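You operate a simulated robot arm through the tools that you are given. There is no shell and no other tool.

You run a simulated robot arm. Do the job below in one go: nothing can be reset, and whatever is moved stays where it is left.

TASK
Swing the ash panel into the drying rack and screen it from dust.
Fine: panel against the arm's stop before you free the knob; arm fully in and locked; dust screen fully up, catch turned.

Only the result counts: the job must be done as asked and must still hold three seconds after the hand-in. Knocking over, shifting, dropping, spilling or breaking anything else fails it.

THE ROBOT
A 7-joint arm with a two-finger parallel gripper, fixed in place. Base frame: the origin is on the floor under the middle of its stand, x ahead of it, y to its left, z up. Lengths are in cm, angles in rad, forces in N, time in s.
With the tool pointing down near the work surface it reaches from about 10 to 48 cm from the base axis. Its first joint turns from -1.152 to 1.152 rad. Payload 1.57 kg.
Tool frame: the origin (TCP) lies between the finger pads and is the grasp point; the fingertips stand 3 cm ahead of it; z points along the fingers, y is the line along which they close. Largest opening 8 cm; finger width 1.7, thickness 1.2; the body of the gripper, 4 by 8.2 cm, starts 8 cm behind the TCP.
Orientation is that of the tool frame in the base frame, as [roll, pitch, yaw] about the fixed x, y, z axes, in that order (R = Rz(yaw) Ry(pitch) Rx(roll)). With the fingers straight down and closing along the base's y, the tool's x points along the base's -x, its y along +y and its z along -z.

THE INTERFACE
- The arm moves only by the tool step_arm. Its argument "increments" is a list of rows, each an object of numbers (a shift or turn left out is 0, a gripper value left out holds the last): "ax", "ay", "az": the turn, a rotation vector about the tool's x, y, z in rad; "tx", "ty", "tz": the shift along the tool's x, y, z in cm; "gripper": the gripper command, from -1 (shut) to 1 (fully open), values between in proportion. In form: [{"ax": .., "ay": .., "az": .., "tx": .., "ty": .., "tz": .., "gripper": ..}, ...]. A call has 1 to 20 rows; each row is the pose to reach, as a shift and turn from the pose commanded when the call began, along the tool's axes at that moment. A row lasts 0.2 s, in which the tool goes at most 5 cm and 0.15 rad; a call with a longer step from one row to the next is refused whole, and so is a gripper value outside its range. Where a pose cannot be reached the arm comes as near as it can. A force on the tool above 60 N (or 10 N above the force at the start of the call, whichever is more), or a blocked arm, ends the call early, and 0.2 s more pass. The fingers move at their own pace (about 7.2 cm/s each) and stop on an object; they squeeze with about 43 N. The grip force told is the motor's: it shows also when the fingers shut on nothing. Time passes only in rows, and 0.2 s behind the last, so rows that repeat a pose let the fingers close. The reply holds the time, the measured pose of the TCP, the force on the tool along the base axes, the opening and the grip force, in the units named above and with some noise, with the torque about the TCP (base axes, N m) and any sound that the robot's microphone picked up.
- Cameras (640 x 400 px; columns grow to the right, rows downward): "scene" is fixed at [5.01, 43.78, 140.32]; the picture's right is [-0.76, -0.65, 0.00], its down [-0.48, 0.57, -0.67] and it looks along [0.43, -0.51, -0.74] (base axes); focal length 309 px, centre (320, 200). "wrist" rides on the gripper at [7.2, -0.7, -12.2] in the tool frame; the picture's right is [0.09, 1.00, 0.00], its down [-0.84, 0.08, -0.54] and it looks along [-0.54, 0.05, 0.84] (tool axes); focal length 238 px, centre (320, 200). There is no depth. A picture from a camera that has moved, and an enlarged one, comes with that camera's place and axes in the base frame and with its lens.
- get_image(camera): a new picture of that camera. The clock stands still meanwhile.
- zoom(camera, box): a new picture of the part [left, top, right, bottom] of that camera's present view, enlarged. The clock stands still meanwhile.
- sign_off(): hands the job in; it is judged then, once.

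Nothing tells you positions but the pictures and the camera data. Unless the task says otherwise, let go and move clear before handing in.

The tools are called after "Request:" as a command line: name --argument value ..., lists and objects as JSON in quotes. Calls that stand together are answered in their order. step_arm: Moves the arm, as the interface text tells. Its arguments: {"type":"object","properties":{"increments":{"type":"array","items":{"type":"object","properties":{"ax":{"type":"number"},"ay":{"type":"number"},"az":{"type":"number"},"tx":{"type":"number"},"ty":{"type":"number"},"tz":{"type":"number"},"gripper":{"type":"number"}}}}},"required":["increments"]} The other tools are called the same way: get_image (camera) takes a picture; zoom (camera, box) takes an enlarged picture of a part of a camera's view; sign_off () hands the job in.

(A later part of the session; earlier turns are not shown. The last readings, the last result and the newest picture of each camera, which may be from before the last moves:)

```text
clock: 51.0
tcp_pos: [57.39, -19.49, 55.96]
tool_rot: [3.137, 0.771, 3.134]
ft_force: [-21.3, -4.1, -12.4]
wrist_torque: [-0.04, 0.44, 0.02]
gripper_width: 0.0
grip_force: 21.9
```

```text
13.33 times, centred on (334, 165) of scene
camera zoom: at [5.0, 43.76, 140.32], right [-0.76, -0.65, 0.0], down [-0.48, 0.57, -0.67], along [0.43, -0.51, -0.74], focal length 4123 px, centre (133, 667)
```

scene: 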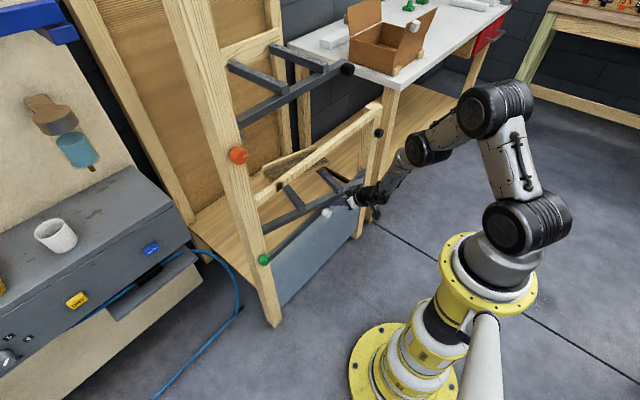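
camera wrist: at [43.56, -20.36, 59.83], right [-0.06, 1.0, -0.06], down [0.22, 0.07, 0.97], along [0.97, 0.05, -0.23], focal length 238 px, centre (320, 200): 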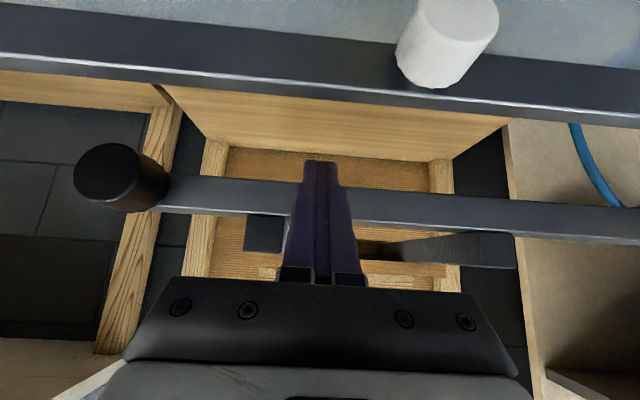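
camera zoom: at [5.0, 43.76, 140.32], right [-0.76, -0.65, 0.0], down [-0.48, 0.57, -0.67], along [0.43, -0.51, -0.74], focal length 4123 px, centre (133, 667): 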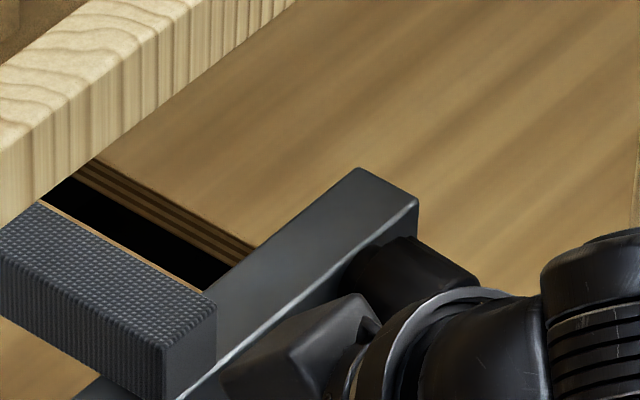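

The bar did not move under the extra push, so the arm is fully in. I'll back straight out and check that it stays put.

Request:
step_arm --increments '[{"tx": 0.5, "tz": -0.5}, {"tx": 1.4, "tz": -1.4}, {"tx": 2.8, "tz": -2.8}, {"tx": 4.2, "tz": -4.2}, {"tx": 5.0, "tz": -6.0}, {"tx": 5.2, "tz": -8.5}, {"tx": 5.2, "tz": -10.9}]'

Request:
get_image --camera "wrist"

Request:
zoom --camera "scene" --box '[230, 110, 410, 230]'

Request:
zoom --camera "scene" --box '[310, 150, 358, 180]'

```text
clock: 52.6
tcp_pos: [46.38, -19.58, 60.76]
tool_rot: [-3.14, 0.786, -3.141]
ft_force: [-0.1, 0.4, 0.0]
wrist_torque: [0.0, -0.02, 0.01]
gripper_width: 0.0
grip_force: 21.1
```

```text
taken
camera wrist: at [32.78, -20.41, 64.21], right [-0.06, 1.0, -0.07], down [0.21, 0.08, 0.97], along [0.98, 0.05, -0.21], focal length 238 px, centre (320, 200)
```

wrist: 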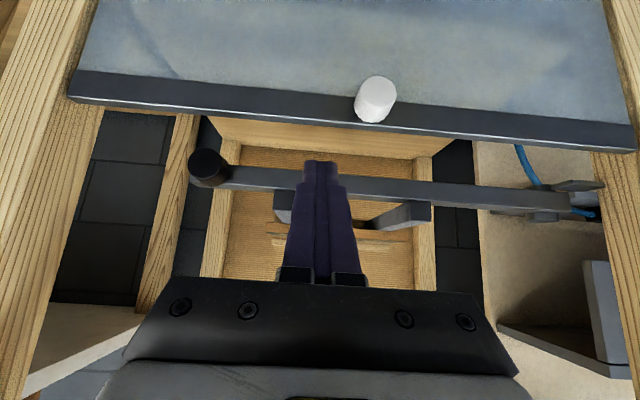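

```text
3.33 times, centred on (320, 170) of scene
camera zoom: at [5.01, 43.78, 140.32], right [-0.76, -0.65, 0.0], down [-0.48, 0.57, -0.67], along [0.43, -0.51, -0.74], focal length 1031 px, centre (320, 300)
```

zoom: 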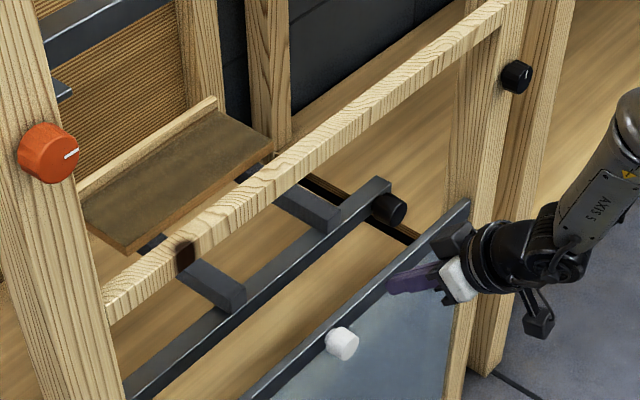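

```text
13.33 times, centred on (334, 165) of scene
camera zoom: at [5.01, 43.78, 140.32], right [-0.76, -0.65, 0.0], down [-0.48, 0.57, -0.67], along [0.43, -0.51, -0.74], focal length 4123 px, centre (133, 667)
```

zoom: 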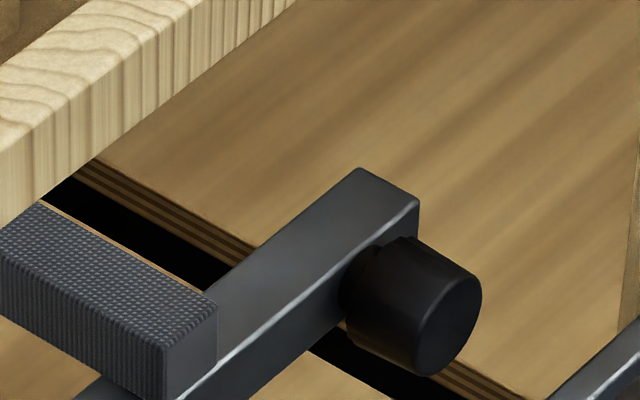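

The arm stayed in. I'll check that the panel is still against the batten before locking.

Request:
zoom --camera "scene" --box '[245, 130, 310, 185]'

Request:
zoom --camera "wrist" --box '[180, 130, 460, 290]'

```text
7.27 times, centred on (278, 158) of scene
camera zoom: at [5.01, 43.78, 140.32], right [-0.76, -0.65, 0.0], down [-0.48, 0.57, -0.67], along [0.43, -0.51, -0.74], focal length 2249 px, centre (629, 509)
```

zoom: 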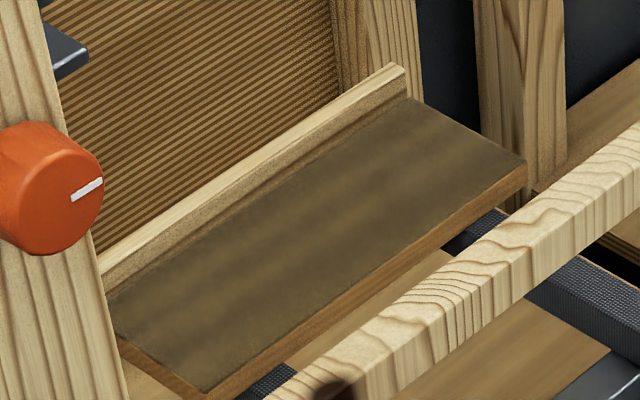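

```text
2.29 times, centred on (320, 210) of wrist
camera zoom: at [32.78, -20.41, 64.21], right [-0.06, 1.0, -0.07], down [0.21, 0.08, 0.97], along [0.98, 0.05, -0.21], focal length 545 px, centre (320, 177)
```

zoom: 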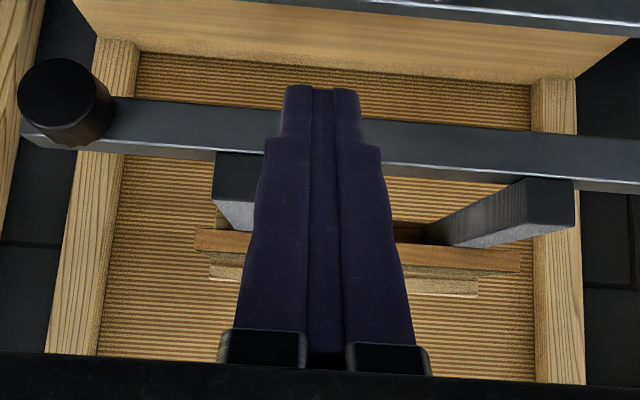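

The panel is flush. Now I'll go back to the green knob to lock it, first sliding across in front of the rack with the same tilt.

Request:
step_arm --increments '[{"ty": 2, "tx": -0.3, "tz": -0.3, "gripper": 0.5}, {"ty": 5.5, "tx": -0.7, "tz": -0.7}, {"ty": 9, "tx": -1.0, "tz": -1.0}, {"ty": 12.5, "tx": -1.4, "tz": -1.4}, {"ty": 16, "tx": -1.4, "tz": -1.4}, {"ty": 19.5, "tx": -1.4, "tz": -1.4}, {"ty": 23, "tx": -1.4, "tz": -1.4}, {"ty": 26.5, "tx": -1.4, "tz": -1.4}, {"ty": 30, "tx": -1.4, "tz": -1.4}, {"ty": 33.5, "tx": -1.4, "tz": -1.4}]'

Request:
get_image --camera "scene"

```text
clock: 54.8
tcp_pos: [46.75, -1.99, 62.39]
tool_rot: [3.094, 0.781, -3.107]
ft_force: [-0.1, -0.7, -0.2]
wrist_torque: [0.0, 0.01, 0.03]
gripper_width: 6.02
grip_force: 0.1
out of reach, approached as far as the arm can: row 4, 5, 6, 7, 8, 9, 10
```

```text
taken
```

scene: 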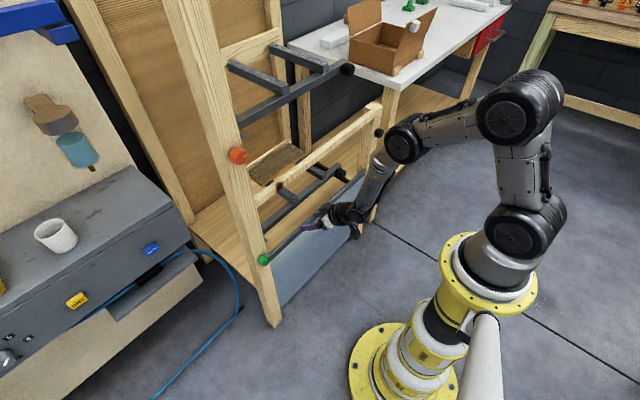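

The arm has reached a joint limit partway across in this posture. I'll go back up to the tool-down pose that led to the knob cleanly before.

Request:
step_arm --increments '[{"ay": 0.1, "tx": -1.0, "tz": -2.5}, {"ay": 0.2, "tx": -2.2, "tz": -4.8}, {"ay": 0.3, "tx": -3.6, "tz": -7}, {"ay": 0.4, "tx": -5, "tz": -9.2}, {"ay": 0.5, "tx": -6.4, "tz": -11.4}, {"ay": 0.6, "tx": -7.8, "tz": -13.6}, {"ay": 0.7, "tx": -9.2, "tz": -15.7}, {"ay": 0.785, "tx": -10.6, "tz": -17.7}]'

Request:
get_image --camera "scene"

```text
clock: 56.6
tcp_pos: [41.5, -2.49, 82.77]
tool_rot: [3.106, -0.008, -3.077]
ft_force: [0.2, -0.2, 0.3]
wrist_torque: [0.04, -0.02, -0.02]
gripper_width: 5.97
grip_force: 0.1
out of reach, approached as far as the arm can: row 6
```

```text
taken
```

scene: 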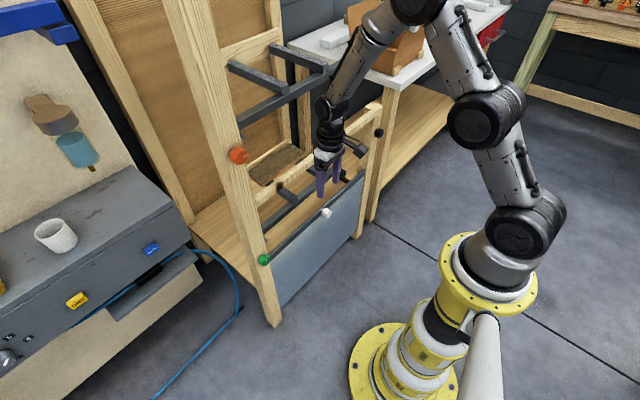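

I'll roll the wrist a quarter turn first, since that roll gave a freer reach at the knob earlier, and then tip the tool forward.

Request:
step_arm --increments '[{"az": -0.14, "ty": 0.7}, {"az": -0.28, "ty": 1.4}, {"az": -0.42, "ty": 2.1}, {"az": -0.56, "ty": 2.8}, {"az": -0.7, "ty": 3.5}, {"az": -0.84, "ty": 4.2}, {"az": -0.98, "ty": 4.9}, {"az": -1.12, "ty": 5.6}, {"az": -1.26, "ty": 6.3}, {"az": -1.4, "ty": 7.0}, {"az": -1.57, "ty": 7.5}, {"az": -1.57, "ty": 7.5}]'

Request:
get_image --camera "scene"

```text
refused: row 11 steps farther than a row can; nothing moved
```

```text
taken
```

scene: 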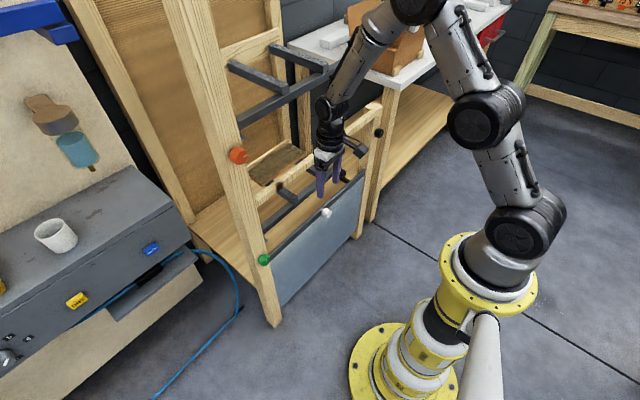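

One row was over the turn limit and nothing moved. I'm resending the same move with evenly spaced steps.

Request:
step_arm --increments '[{"az": -0.13, "ty": 0.7}, {"az": -0.26, "ty": 1.4}, {"az": -0.39, "ty": 2.1}, {"az": -0.52, "ty": 2.8}, {"az": -0.65, "ty": 3.5}, {"az": -0.78, "ty": 4.2}, {"az": -0.91, "ty": 4.9}, {"az": -1.04, "ty": 5.6}, {"az": -1.17, "ty": 6.3}, {"az": -1.3, "ty": 7.0}, {"az": -1.43, "ty": 7.5}, {"az": -1.57, "ty": 7.5}, {"az": -1.57, "ty": 7.5}]'

Request:
get_image --camera "scene"

```text
clock: 59.4
tcp_pos: [41.22, 4.88, 83.13]
tool_rot: [3.135, 0.034, -1.503]
ft_force: [-0.1, 1.2, 0.4]
wrist_torque: [0.01, 0.0, 0.04]
gripper_width: 6.02
grip_force: 0.0
```

```text
taken
```

scene: 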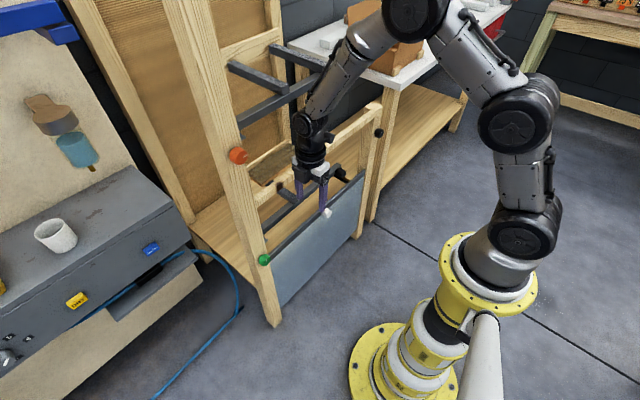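

Request:
step_arm --increments '[{"ax": 0.113, "ay": 0.006, "az": 0.002, "tx": -0.7, "ty": -0.34, "tz": 1.9}, {"ax": 0.225, "ay": 0.011, "az": 0.004, "tx": -1.4, "ty": -0.67, "tz": 3.8}, {"ax": 0.338, "ay": 0.017, "az": 0.006, "tx": -2.1, "ty": -1.0, "tz": 5.7}, {"ax": 0.451, "ay": 0.023, "az": 0.008, "tx": -2.8, "ty": -1.35, "tz": 7.5}, {"ax": 0.564, "ay": 0.029, "az": 0.01, "tx": -3.5, "ty": -1.7, "tz": 9.4}, {"ax": 0.676, "ay": 0.034, "az": 0.012, "tx": -4.2, "ty": -2.0, "tz": 11.3}, {"ax": 0.789, "ay": 0.04, "az": 0.014, "tx": -4.9, "ty": -2.35, "tz": 13.2}, {"ax": 0.902, "ay": 0.046, "az": 0.015, "tx": -5.6, "ty": -2.7, "tz": 15.1}, {"ax": 1.014, "ay": 0.051, "az": 0.017, "tx": -6.3, "ty": -3.0, "tz": 17.0}, {"ax": 1.127, "ay": 0.057, "az": 0.019, "tx": -7.0, "ty": -3.4, "tz": 18.9}, {"ax": 1.24, "ay": 0.063, "az": 0.021, "tx": -7.7, "ty": -3.7, "tz": 20.7}, {"ax": 1.353, "ay": 0.069, "az": 0.023, "tx": -8.4, "ty": -4.0, "tz": 22.6}, {"ax": 1.465, "ay": 0.074, "az": 0.025, "tx": -9.1, "ty": -4.4, "tz": 24.5}, {"ax": 1.578, "ay": 0.08, "az": 0.027, "tx": -9.82, "ty": -4.71, "tz": 26.4}, {"ax": 1.578, "ay": 0.08, "az": 0.027, "tx": -9.82, "ty": -4.71, "tz": 26.4}]'

Request:
get_image --camera "scene"

Request:
get_image --camera "wrist"

```text
clock: 62.6
tcp_pos: [45.21, 16.05, 57.1]
tool_rot: [-1.566, 0.001, -1.574]
ft_force: [-0.6, 0.7, 0.4]
wrist_torque: [-0.01, -0.02, 0.01]
gripper_width: 6.0
grip_force: 0.0
out of reach, approached as far as the arm can: row 5, 6, 7
```

```text
taken
```

scene: 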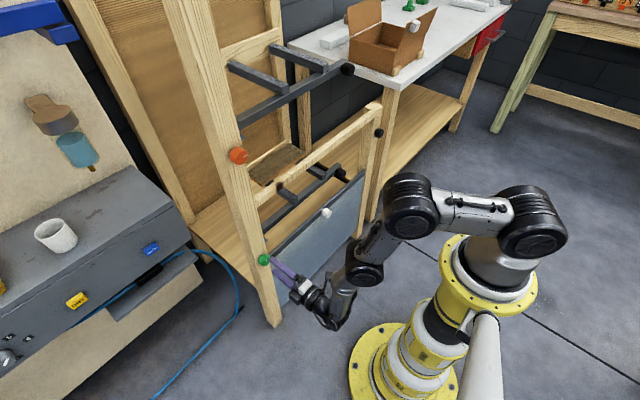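

```text
taken
camera wrist: at [32.94, 8.64, 57.68], right [0.0, -0.09, -1.0], down [-0.54, 0.84, -0.08], along [0.84, 0.54, -0.05], focal length 238 px, centre (320, 200)
```

wrist: 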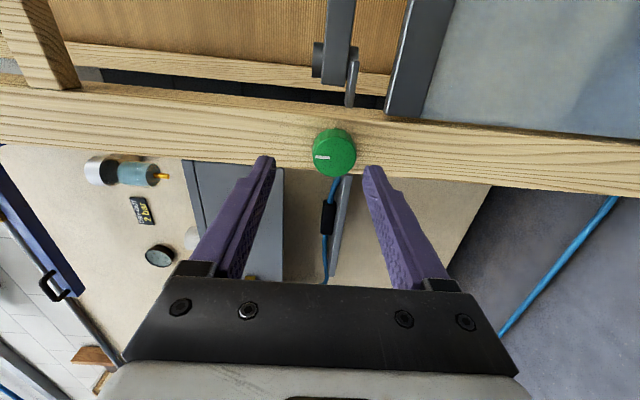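

The reach worked, and the tool faces the knob with its mark up. I'll align to its centre, advance over it and close.

Request:
step_arm --increments '[{"ty": 0.7, "tx": 0.1}, {"ty": 1.3, "tx": 0.2}, {"ty": 1.3, "tx": 0.2, "tz": 1.0}, {"ty": 1.3, "tx": 0.2, "tz": 2.0}, {"ty": 1.3, "tx": 0.2, "tz": 3.0}, {"ty": 1.3, "tx": 0.2, "tz": 3.8}, {"ty": 1.3, "tx": 0.2, "tz": 3.8}]'

Request:
zoom --camera "wrist" --box '[220, 100, 420, 240]'

```text
clock: 64.2
tcp_pos: [48.81, 15.7, 55.74]
tool_rot: [-1.57, 0.002, -1.573]
ft_force: [0.7, -0.9, 0.3]
wrist_torque: [-0.02, 0.02, 0.03]
gripper_width: 6.01
grip_force: 0.0
```

```text
2.86 times, centred on (320, 170) of wrist
camera zoom: at [36.66, 8.31, 56.29], right [0.0, -0.09, -1.0], down [-0.54, 0.84, -0.08], along [0.84, 0.54, -0.05], focal length 681 px, centre (320, 286)
```

zoom: 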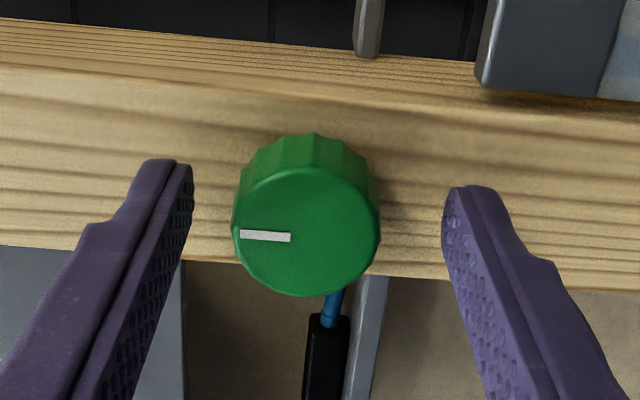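

Request:
step_arm --increments '[{"ty": -0.22, "tx": -0.1, "gripper": 0.5}, {"ty": -0.22, "tx": -0.1, "gripper": -1}, {"ty": -0.22, "tx": -0.1, "gripper": -1}, {"ty": -0.22, "tx": -0.1, "gripper": -1}]'

Request:
zoom --camera "wrist" --box '[220, 100, 420, 240]'

```text
clock: 65.2
tcp_pos: [48.95, 15.8, 56.0]
tool_rot: [-1.566, 0.0, -1.573]
ft_force: [-8.4, -2.3, 13.3]
wrist_torque: [0.02, 0.01, -0.1]
gripper_width: 3.56
grip_force: 42.6
```

```text
2.86 times, centred on (320, 170) of wrist
camera zoom: at [36.7, 8.42, 56.52], right [0.0, -0.09, -1.0], down [-0.54, 0.84, -0.08], along [0.84, 0.54, -0.05], focal length 681 px, centre (320, 286)
```

zoom: 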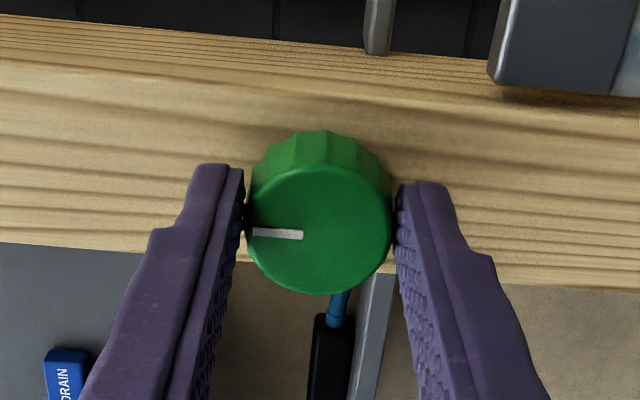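

The knob is gripped with its mark up. I'll turn it back toward locked.

Request:
step_arm --increments '[{"ty": -0.1}, {"ty": -0.1, "az": 0.13}, {"ty": -0.1, "az": 0.26}, {"ty": -0.1, "az": 0.39}, {"ty": -0.1, "az": 0.52}, {"ty": -0.1, "az": 0.65}, {"ty": -0.1, "az": 0.78}]'

Request:
zoom --camera "wrist" --box '[220, 100, 420, 240]'

Request:
get_image --camera "scene"

```text
clock: 66.8
tcp_pos: [48.81, 15.78, 55.87]
tool_rot: [-1.579, 0.782, -1.575]
ft_force: [22.4, 12.6, -26.9]
wrist_torque: [-0.06, -0.16, 0.5]
gripper_width: 3.56
grip_force: 42.3
```

```text
2.86 times, centred on (320, 170) of wrist
camera zoom: at [36.69, 10.06, 51.25], right [-0.01, 0.64, -0.77], down [-0.54, 0.65, 0.54], along [0.84, 0.42, 0.34], focal length 681 px, centre (320, 286)
```

zoom: 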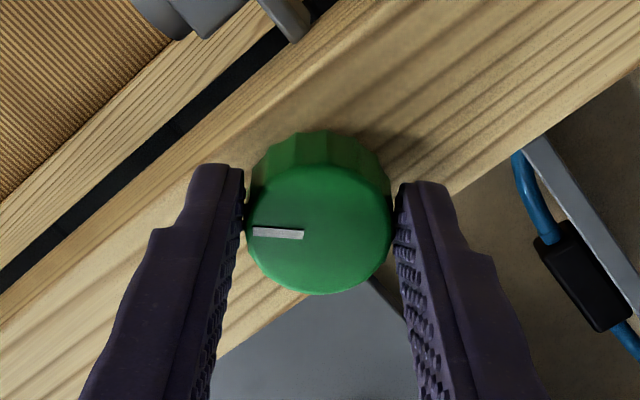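

```text
taken
```

scene: 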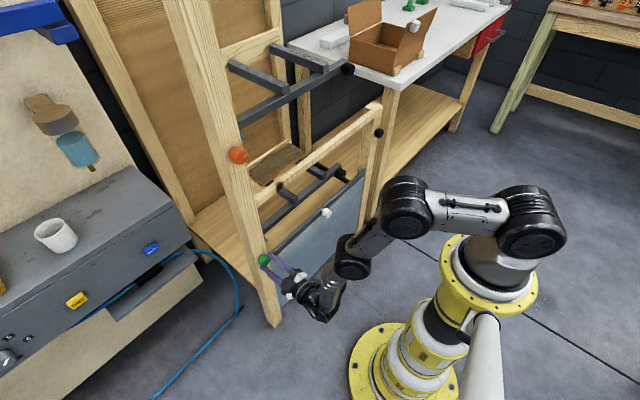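

Request:
step_arm --increments '[{"tz": 0.15, "tx": 0.07, "ty": 0.2}, {"tz": 0.15, "tx": 0.07, "ty": 0.2, "az": 0.13}, {"tz": 0.15, "tx": 0.07, "ty": 0.2, "az": 0.26}, {"tz": 0.15, "tx": 0.07, "ty": 0.2, "az": 0.39}]'

Request:
zoom --camera "wrist" --box '[220, 100, 420, 240]'

```text
clock: 67.8
tcp_pos: [48.91, 15.89, 55.68]
tool_rot: [-1.571, 1.172, -1.573]
ft_force: [-18.4, 12.3, -4.3]
wrist_torque: [-0.02, -1.09, 0.42]
gripper_width: 3.59
grip_force: 43.0
```

```text
2.86 times, centred on (320, 170) of wrist
camera zoom: at [36.71, 12.31, 49.32], right [0.0, 0.88, -0.47], down [-0.54, 0.4, 0.74], along [0.84, 0.26, 0.48], focal length 681 px, centre (320, 286)
```

zoom: 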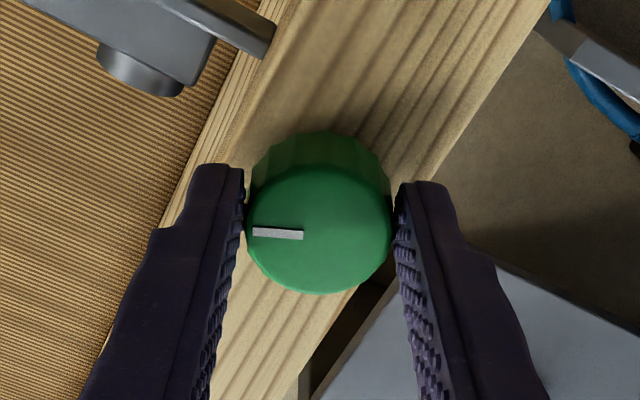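

Turned 1.17 rad and following well. I'll finish the quarter turn, plus a touch more to find the stop.

Request:
step_arm --increments '[{"tz": -0.1, "az": 0.1}, {"tz": -0.1, "az": 0.2}, {"tz": -0.1, "az": 0.3}, {"tz": -0.1, "az": 0.4}, {"tz": -0.1, "az": 0.4}]'

Request:
zoom --camera "wrist" --box '[220, 100, 420, 240]'

```text
clock: 69.0
tcp_pos: [48.73, 15.91, 55.91]
tool_rot: [-2.62, 1.567, -2.614]
ft_force: [-5.5, 22.5, -13.1]
wrist_torque: [-0.05, 0.59, 0.34]
gripper_width: 3.57
grip_force: 42.5
```

```text
2.86 times, centred on (320, 170) of wrist
camera zoom: at [36.7, 15.09, 48.54], right [-0.01, 1.0, -0.09], down [-0.54, 0.08, 0.84], along [0.84, 0.05, 0.54], focal length 681 px, centre (320, 286)
```

zoom: 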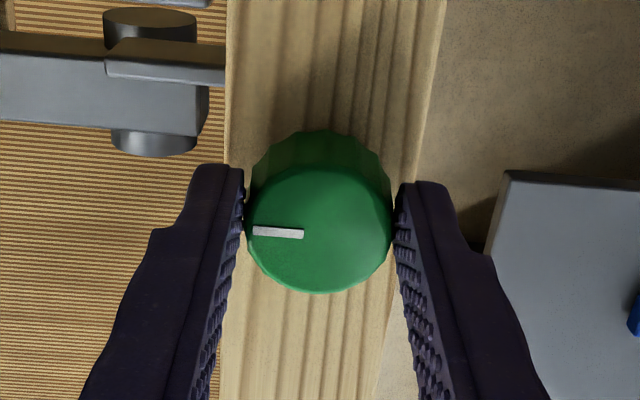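

Request:
step_arm --increments '[{"az": 0.06, "ty": 0.1}, {"az": 0.12, "ty": 0.1}, {"az": 0.12, "ty": 0.1}]'

Request:
zoom --camera "wrist" --box '[220, 100, 420, 240]'

```text
clock: 69.8
tcp_pos: [48.79, 15.93, 55.72]
tool_rot: [-2.352, 1.567, -2.347]
ft_force: [-7.7, 22.1, -13.4]
wrist_torque: [-0.06, 0.53, 0.24]
gripper_width: 3.55
grip_force: 42.7
out of reach, approached as far as the arm can: row 1, 2, 3
```

```text
2.86 times, centred on (320, 170) of wrist
camera zoom: at [36.7, 15.09, 48.53], right [0.0, 1.0, -0.09], down [-0.54, 0.08, 0.84], along [0.84, 0.06, 0.54], focal length 681 px, centre (320, 286)
```

zoom: 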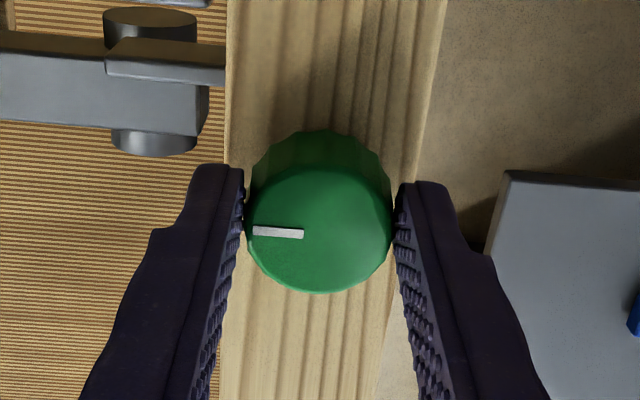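

The wrist has reached its own roll limit, with the mark back where it started. I'll open, roll the empty gripper back a little, and compare the mark with the first picture.

Request:
step_arm --increments '[{"gripper": 0.3}, {"gripper": 0.3}, {"az": -0.12, "ty": -0.1}, {"az": -0.24, "ty": -0.1}, {"az": -0.35, "ty": -0.1}]'

Request:
zoom --camera "scene" --box '[249, 250, 281, 270]'

Request:
zoom --camera "wrist" --box '[220, 100, 420, 240]'

```text
clock: 71.0
tcp_pos: [48.88, 15.79, 55.88]
tool_rot: [-1.565, 1.217, -1.569]
ft_force: [-0.8, 0.3, -0.6]
wrist_torque: [0.01, 0.0, -0.02]
gripper_width: 5.2
grip_force: 0.1
```

```text
16.00 times, centred on (265, 260) of scene
camera zoom: at [5.01, 43.78, 140.32], right [-0.76, -0.65, 0.0], down [-0.48, 0.57, -0.67], along [0.43, -0.51, -0.74], focal length 4948 px, centre (1200, -760)
```

zoom: 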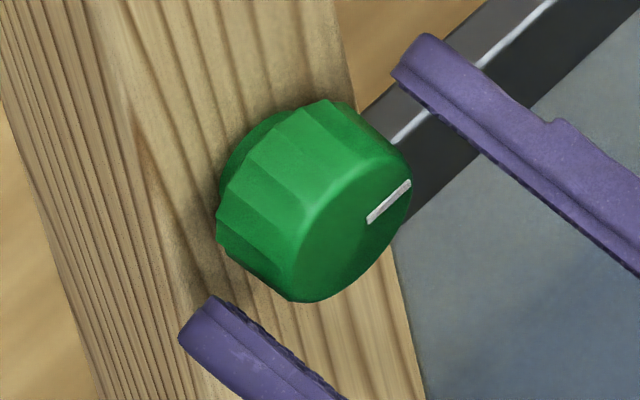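

```text
2.86 times, centred on (320, 170) of wrist
camera zoom: at [36.78, 12.59, 49.25], right [0.0, 0.9, -0.43], down [-0.54, 0.36, 0.76], along [0.84, 0.23, 0.49], focal length 681 px, centre (320, 286)
```

zoom: 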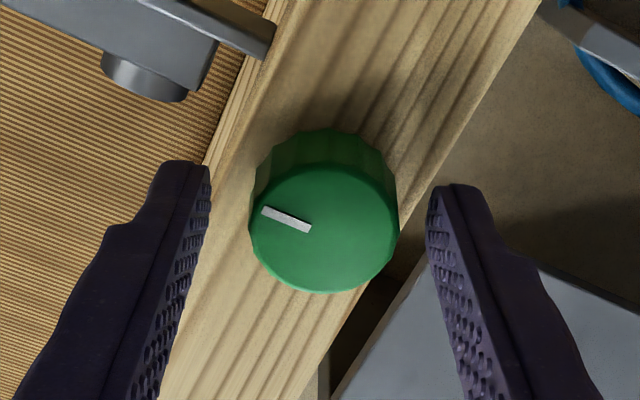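

The mark matches the original locked position. As a last check I'll regrip and try to turn a bit further, to be sure it is at the stop.

Request:
step_arm --increments '[{"gripper": -1}, {"gripper": -1}, {"gripper": -1}, {"az": 0.08}, {"az": 0.16}, {"az": 0.2}]'

Request:
zoom --camera "scene" --box '[249, 250, 281, 270]'

Request:
zoom --camera "wrist" --box '[220, 100, 420, 240]'

```text
clock: 72.4
tcp_pos: [48.99, 16.01, 55.77]
tool_rot: [-1.563, 1.421, -1.56]
ft_force: [3.6, 12.5, -7.5]
wrist_torque: [-0.93, 0.05, 0.24]
gripper_width: 3.51
grip_force: 42.7
```

```text
16.00 times, centred on (265, 260) of scene
camera zoom: at [5.03, 43.8, 140.31], right [-0.76, -0.65, 0.0], down [-0.48, 0.57, -0.67], along [0.43, -0.51, -0.74], focal length 4948 px, centre (1200, -760)
```

zoom: 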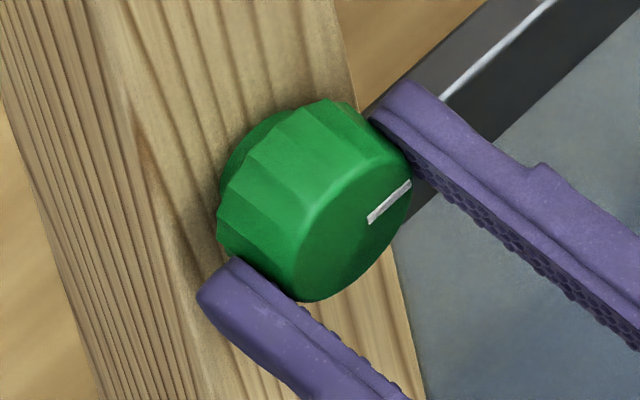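

```text
2.86 times, centred on (320, 170) of wrist
camera zoom: at [36.75, 14.07, 48.74], right [0.0, 0.97, -0.24], down [-0.54, 0.2, 0.81], along [0.84, 0.13, 0.53], focal length 681 px, centre (320, 286)
```

zoom: 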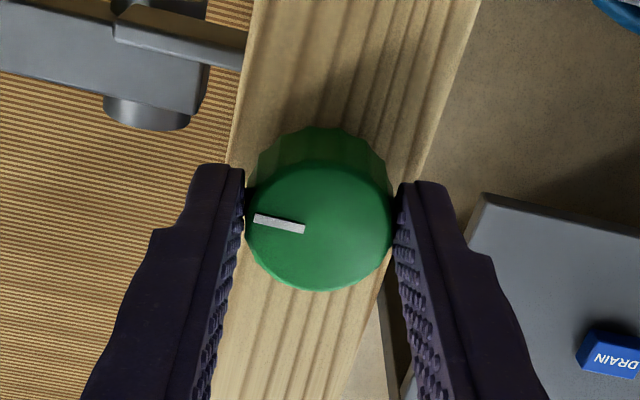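

Torque rose to 0.93 N·m with the mark unmoved, so the green knob is at its stop and the arm is locked in. Next is the dust screen, whose white pull I put near [51, -15, 51]. I'll release, back off, and roll the tool to the comfortable orientation.

Request:
step_arm --increments '[{"gripper": 0.5}, {"gripper": 0.5}, {"tz": -1}, {"tz": -2}, {"tz": -3}, {"tz": -4, "az": -0.1}, {"tz": -4, "az": -0.24}, {"tz": -4, "az": -0.38}, {"tz": -4, "az": -0.52}, {"tz": -4, "az": -0.66}, {"tz": -4, "az": -0.8}, {"tz": -4, "az": -0.94}, {"tz": -4, "az": -1.08}, {"tz": -4, "az": -1.22}, {"tz": -4, "az": -1.36}, {"tz": -4, "az": -1.42}]'

Request:
get_image --camera "scene"

Request:
zoom --camera "scene" --box '[249, 250, 281, 270]'

```text
clock: 75.8
tcp_pos: [44.97, 15.78, 55.86]
tool_rot: [-1.568, -0.003, -1.573]
ft_force: [-0.1, 1.0, 1.0]
wrist_torque: [0.0, -0.01, -0.04]
gripper_width: 6.01
grip_force: 0.1
```

```text
taken
```

scene: 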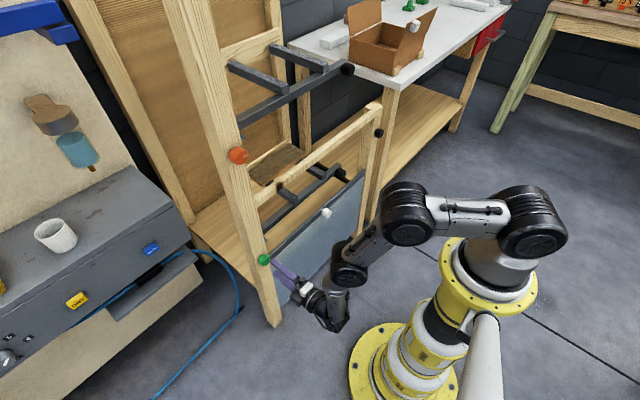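

```text
16.00 times, centred on (265, 260) of scene
camera zoom: at [5.01, 43.78, 140.32], right [-0.76, -0.65, 0.0], down [-0.48, 0.57, -0.67], along [0.43, -0.51, -0.74], focal length 4948 px, centre (1200, -760)
```

zoom: 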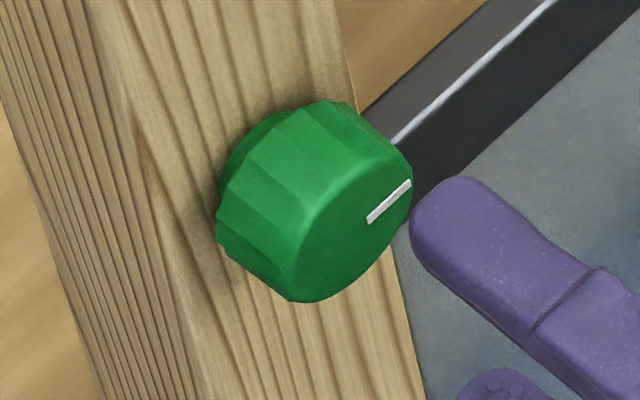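

The green knob shows the locked position. I'll move across in front of the rack to the screen's pull, keeping a little height.

Request:
step_arm --increments '[{"tx": 1.0, "ty": -1, "tz": 0.5}, {"tx": 3.6, "ty": -2, "tz": 1}, {"tx": 6.2, "ty": -2.2, "tz": 1.5}, {"tx": 8.8, "ty": -2.2, "tz": 2}, {"tx": 11.4, "ty": -2.2, "tz": 2}, {"tx": 14, "ty": -2.2, "tz": 2}, {"tx": 16.6, "ty": -2.2, "tz": 2}, {"tx": 19.2, "ty": -2.2, "tz": 2}, {"tx": 21.8, "ty": -2.2, "tz": 2}, {"tx": 24.4, "ty": -2.2, "tz": 2}, {"tx": 27, "ty": -2.2, "tz": 2}, {"tx": 29.6, "ty": -2.2, "tz": 2}, {"tx": 30.9, "ty": -2.2, "tz": 2}]'

Request:
get_image --camera "scene"

Request:
get_image --camera "wrist"

```text
clock: 78.6
tcp_pos: [44.37, 5.46, 57.74]
tool_rot: [-1.57, 0.0, -1.577]
ft_force: [-0.8, -0.8, -0.7]
wrist_torque: [0.03, 0.01, -0.01]
gripper_width: 5.98
grip_force: 0.0
out of reach, approached as far as the arm can: row 5, 6, 7, 8, 9, 10, 11, 12, 13
```

```text
taken
```

scene: 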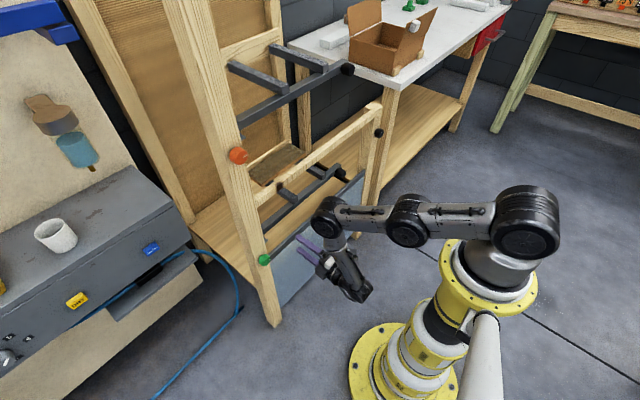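

```text
taken
camera wrist: at [32.16, -1.82, 58.39], right [0.0, -0.09, -1.0], down [-0.54, 0.84, -0.08], along [0.84, 0.53, -0.05], focal length 238 px, centre (320, 200)
```

wrist: 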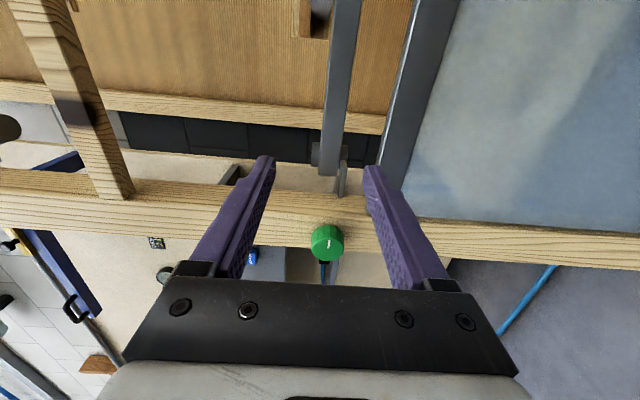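

The arm is against a joint limit again in this low-elbow posture. I'll return to the raised tool-down pose and approach the pull with the 45° tilt that worked on that side.

Request:
step_arm --increments '[{"ax": -0.112, "ty": -1.8, "tz": -0.2, "tx": 0.1}, {"ax": -0.224, "ty": -3.6, "tz": -0.4, "tx": 0.2}, {"ax": -0.337, "ty": -5.4, "tz": -0.6, "tx": 0.3}, {"ax": -0.449, "ty": -7.2, "tz": -0.8, "tx": 0.4}, {"ax": -0.561, "ty": -9.0, "tz": -1, "tx": 0.5}, {"ax": -0.673, "ty": -10.7, "tz": -1.2, "tx": 0.6}, {"ax": -0.785, "ty": -12.5, "tz": -1.4, "tx": 0.7}, {"ax": -0.898, "ty": -14.2, "tz": -1.6, "tx": 0.8}, {"ax": -1.01, "ty": -16, "tz": -1.8, "tx": 0.9}, {"ax": -1.122, "ty": -17.7, "tz": -2, "tx": 1.0}, {"ax": -1.234, "ty": -19.4, "tz": -2.2, "tx": 1.1}, {"ax": -1.346, "ty": -21, "tz": -2.4, "tx": 1.2}, {"ax": -1.459, "ty": -22.7, "tz": -2.4, "tx": 1.3}, {"ax": -1.571, "ty": -24.3, "tz": -2.4, "tx": 1.5}, {"ax": -1.571, "ty": -24.3, "tz": -2.4, "tx": 1.5}]'

Request:
get_image --camera "scene"

```text
clock: 81.8
tcp_pos: [44.03, -1.35, 81.94]
tool_rot: [-2.985, -0.219, -1.512]
ft_force: [-2.1, 2.7, 0.2]
wrist_torque: [-0.19, -0.12, 0.02]
gripper_width: 5.99
grip_force: 0.1
out of reach, approached as far as the arm can: row 1, 2, 3, 4, 5, 6, 7, 8, 9, 10, 12, 13, 14, 15
```

```text
taken
```

scene: 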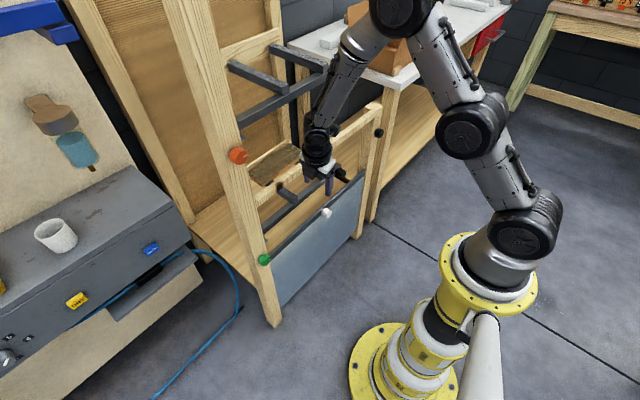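

Request:
step_arm --increments '[{"tz": 0}, {"tz": 0}]'

Request:
get_image --camera "scene"

```text
clock: 82.4
tcp_pos: [42.98, 0.44, 81.48]
tool_rot: [-3.02, -0.129, -1.609]
ft_force: [0.6, -0.2, -0.5]
wrist_torque: [-0.01, 0.03, -0.01]
gripper_width: 5.99
grip_force: 0.0
```

```text
taken
```

scene: 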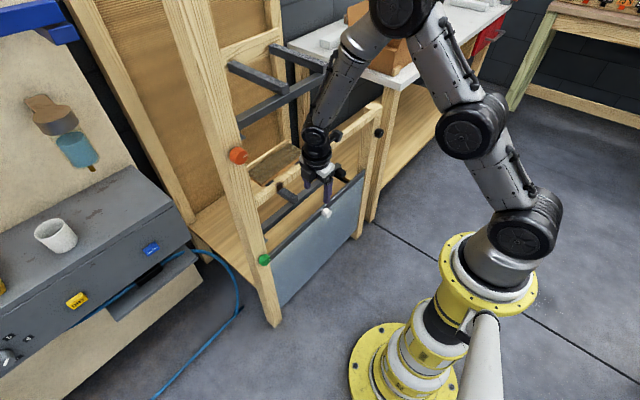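

Request:
step_arm --increments '[{"ax": -0.0178, "ay": -0.001, "az": 0.1396, "tx": 1.29, "ty": 0.17, "tz": 0.29}, {"ax": -0.0356, "ay": -0.002, "az": 0.279, "tx": 2.57, "ty": 0.33, "tz": 0.57}, {"ax": -0.0533, "ay": -0.003, "az": 0.419, "tx": 3.86, "ty": 0.5, "tz": 0.86}, {"ax": -0.0711, "ay": -0.003, "az": 0.5585, "tx": 5.15, "ty": 0.67, "tz": 1.15}, {"ax": -0.0889, "ay": -0.004, "az": 0.698, "tx": 6.43, "ty": 0.84, "tz": 1.43}, {"ax": -0.1067, "ay": -0.005, "az": 0.838, "tx": 7.72, "ty": 1.0, "tz": 1.72}, {"ax": -0.1245, "ay": -0.006, "az": 0.977, "tx": 9.0, "ty": 1.17, "tz": 2.0}, {"ax": -0.1423, "ay": -0.007, "az": 1.117, "tx": 10.3, "ty": 1.34, "tz": 2.3}, {"ax": -0.16, "ay": -0.008, "az": 1.257, "tx": 11.6, "ty": 1.5, "tz": 2.6}, {"ax": -0.178, "ay": -0.009, "az": 1.396, "tx": 12.9, "ty": 1.67, "tz": 2.9}, {"ax": -0.1956, "ay": -0.0095, "az": 1.536, "tx": 14.15, "ty": 1.84, "tz": 3.15}, {"ax": -0.1956, "ay": -0.0095, "az": 1.536, "tx": 14.15, "ty": 1.84, "tz": 3.15}]'

Request:
get_image --camera "scene"

Request:
get_image --camera "wrist"

```text
clock: 85.0
tcp_pos: [40.95, -14.17, 80.2]
tool_rot: [-3.141, 0.002, 3.139]
ft_force: [0.0, -0.1, 0.8]
wrist_torque: [0.0, 0.03, 0.01]
gripper_width: 6.0
grip_force: 0.1
```

```text
taken
```

scene: 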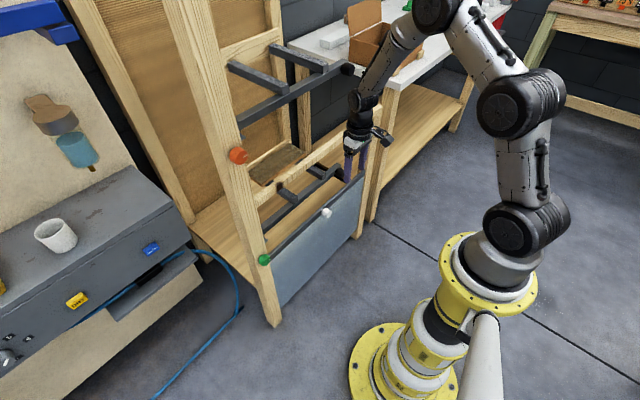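

```text
taken
camera wrist: at [33.67, -14.93, 92.26], right [-0.09, 1.0, 0.0], down [0.84, 0.08, 0.54], along [0.54, 0.05, -0.84], focal length 238 px, centre (320, 200)
```

wrist: 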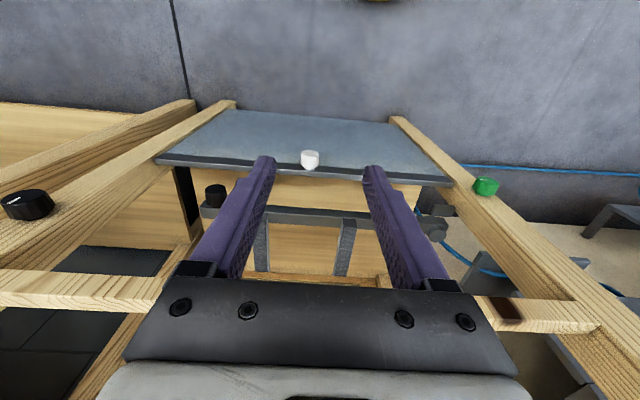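

I'm above the screen now, with the white pull in view near its top edge. I'll zoom in to measure it and the screen's plane.

Request:
zoom --camera "wrist" --box '[260, 130, 360, 190]'

Request:
zoom --camera "wrist" --box '[0, 90, 260, 320]'

Request:
zoom --camera "scene" --box '[305, 190, 345, 230]'

```text
6.40 times, centred on (310, 160) of wrist
camera zoom: at [33.67, -14.93, 92.26], right [-0.09, 1.0, 0.0], down [0.84, 0.08, 0.54], along [0.54, 0.05, -0.84], focal length 1525 px, centre (384, 456)
```

zoom: 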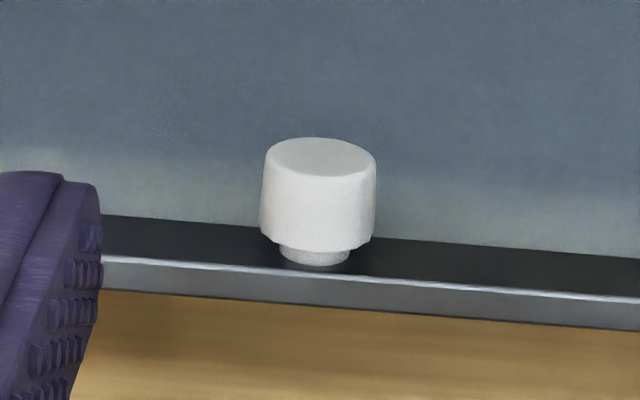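

```text
1.74 times, centred on (130, 205) of wrist
camera zoom: at [33.67, -14.93, 92.26], right [-0.09, 1.0, 0.0], down [0.84, 0.08, 0.54], along [0.54, 0.05, -0.84], focal length 414 px, centre (650, 191)
```

zoom: 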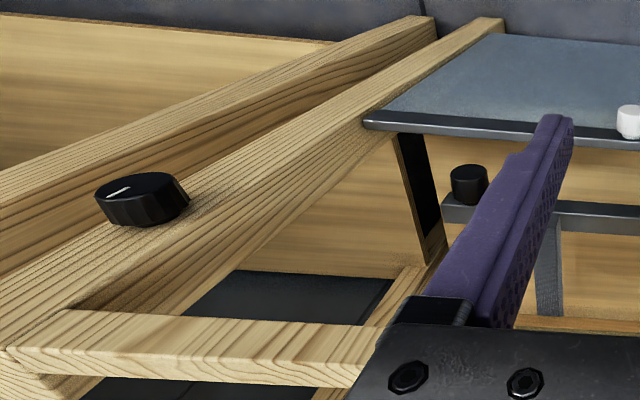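

```text
10.00 times, centred on (325, 210) of scene
camera zoom: at [5.01, 43.77, 140.32], right [-0.76, -0.65, 0.0], down [-0.48, 0.57, -0.67], along [0.43, -0.51, -0.74], focal length 3092 px, centre (270, 100)
```

zoom: 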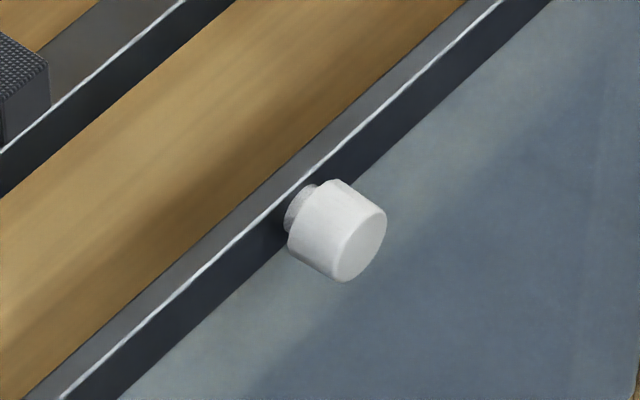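

The pull's front face centre is at about [50.5, -15.3, 50.2], it is about 3.4 cm across, and the screen bar's front is near x = 53. I'll tilt to 45° and come in along the tool axis with the fingers on either side of it.

Request:
step_arm --increments '[{"ay": -0.1, "tx": -0.3, "ty": -0.14, "tz": 2.7}, {"ay": -0.2, "tx": -0.6, "ty": -0.28, "tz": 5.5}, {"ay": -0.3, "tx": -1.0, "ty": -0.42, "tz": 8.2}, {"ay": -0.4, "tx": -1.4, "ty": -0.56, "tz": 11}, {"ay": -0.5, "tx": -1.8, "ty": -0.7, "tz": 13.8}, {"ay": -0.6, "tx": -2.2, "ty": -0.84, "tz": 16.5}, {"ay": -0.7, "tx": -2.6, "ty": -1.0, "tz": 19.3}, {"ay": -0.785, "tx": -3, "ty": -1.1, "tz": 22}, {"ay": -0.785, "tx": -3, "ty": -1.1, "tz": 22}]'

Request:
get_image --camera "wrist"

Request:
get_image --camera "scene"

```text
clock: 87.0
tcp_pos: [43.91, -15.22, 58.18]
tool_rot: [3.14, 0.787, 3.14]
ft_force: [0.2, -0.3, -0.3]
wrist_torque: [-0.02, 0.0, -0.03]
gripper_width: 5.97
grip_force: 0.1
```

```text
taken
camera wrist: at [30.22, -15.97, 61.58], right [-0.07, 1.0, -0.06], down [0.21, 0.08, 0.98], along [0.98, 0.05, -0.21], focal length 238 px, centre (320, 200)
```

wrist: 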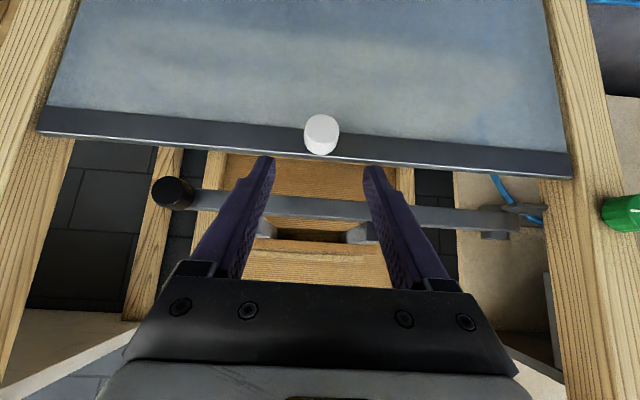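

```text
taken
```

scene: 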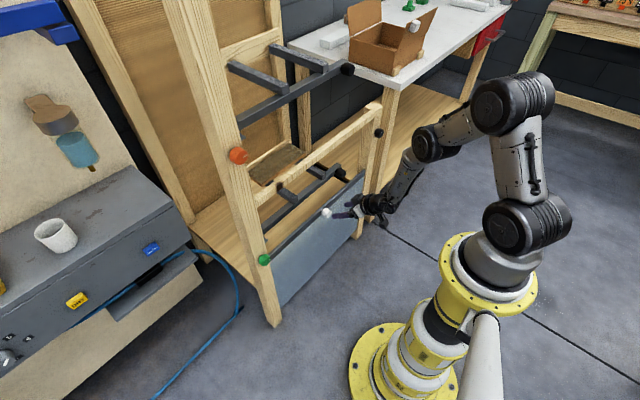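

Request:
step_arm --increments '[{"tz": 2, "tx": 0.05}, {"tz": 4, "tx": 0.1}, {"tz": 6, "tx": 0.2}, {"tz": 7.5, "tx": 0.28}, {"tz": 8.3, "tx": 0.28}, {"tz": 8.3, "tx": 0.28}]'

Request:
get_image --camera "wrist"

Request:
zoom --camera "scene" --box '[300, 180, 400, 240]'

```text
clock: 88.4
tcp_pos: [49.55, -15.02, 52.0]
tool_rot: [3.139, 0.786, 3.14]
ft_force: [0.3, -0.6, 0.3]
wrist_torque: [-0.04, -0.01, 0.01]
gripper_width: 6.01
grip_force: 0.0
```

```text
taken
camera wrist: at [35.88, -15.92, 55.52], right [-0.07, 1.0, -0.06], down [0.21, 0.08, 0.98], along [0.98, 0.05, -0.21], focal length 238 px, centre (320, 200)
```

wrist: 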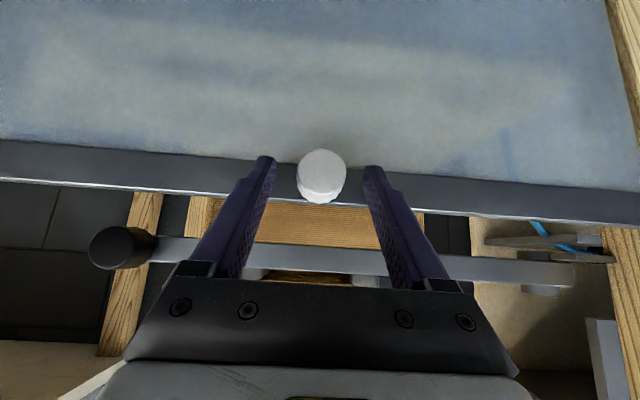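

```text
6.40 times, centred on (350, 210) of scene
camera zoom: at [5.01, 43.78, 140.32], right [-0.76, -0.65, 0.0], down [-0.48, 0.57, -0.67], along [0.43, -0.51, -0.74], focal length 1979 px, centre (128, 136)
```

zoom: 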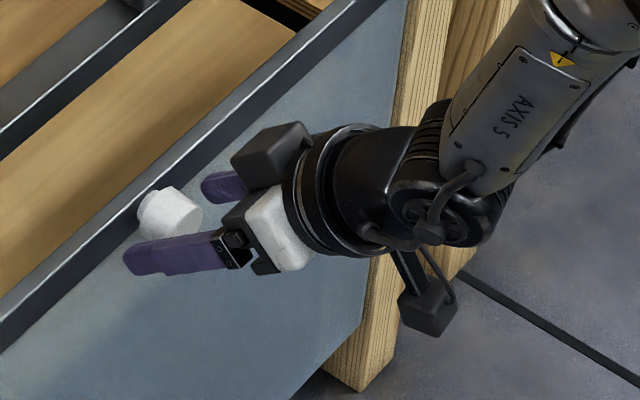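

The fingers are around the pull. I'll make a small centring move and close.

Request:
step_arm --increments '[{"tz": 0.3, "ty": -0.2}, {"tz": 0.45, "ty": -0.2}, {"tz": 0.45, "ty": -0.2, "gripper": -1}, {"tz": 0.45, "ty": -0.2, "gripper": -1}, {"tz": 0.45, "ty": -0.2, "gripper": -1}]'

Request:
get_image --camera "wrist"

```text
clock: 89.6
tcp_pos: [50.01, -15.02, 51.71]
tool_rot: [3.139, 0.787, -3.137]
ft_force: [4.1, 26.9, 3.4]
wrist_torque: [0.37, -0.32, 0.01]
gripper_width: 3.3
grip_force: 41.3
```

```text
taken
camera wrist: at [36.23, -15.93, 55.15], right [-0.07, 1.0, -0.06], down [0.21, 0.08, 0.98], along [0.98, 0.06, -0.21], focal length 238 px, centre (320, 200)
```

wrist: 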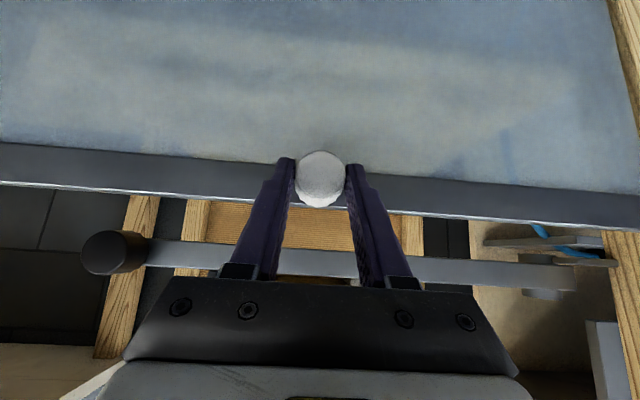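

The pull is gripped. I'll ease the sideways load and lift the first 2 cm to feel the screen's weight.

Request:
step_arm --increments '[{"ty": 0.22}, {"ty": 0.22, "tx": -0.35, "tz": -0.35}, {"ty": 0.22, "tx": -0.71, "tz": -0.71}, {"ty": 0.22, "tx": -1.06, "tz": -1.06}, {"ty": 0.22, "tx": -1.41, "tz": -1.41}]'

Request:
zoom --camera "scene" --box '[230, 110, 410, 290]'

```text
clock: 90.8
tcp_pos: [49.92, -15.04, 53.68]
tool_rot: [3.138, 0.784, 3.141]
ft_force: [7.6, 21.2, -4.3]
wrist_torque: [0.27, 0.22, -0.09]
gripper_width: 3.33
grip_force: 40.9
```

```text
2.22 times, centred on (320, 200) of scene
camera zoom: at [5.03, 43.8, 140.31], right [-0.76, -0.65, 0.0], down [-0.48, 0.57, -0.67], along [0.43, -0.51, -0.74], focal length 687 px, centre (320, 200)
```

zoom: 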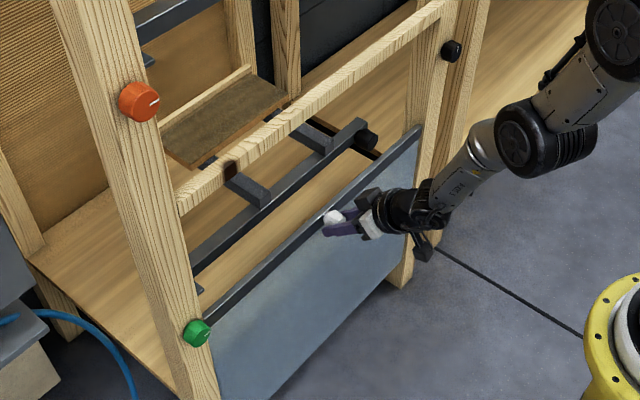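

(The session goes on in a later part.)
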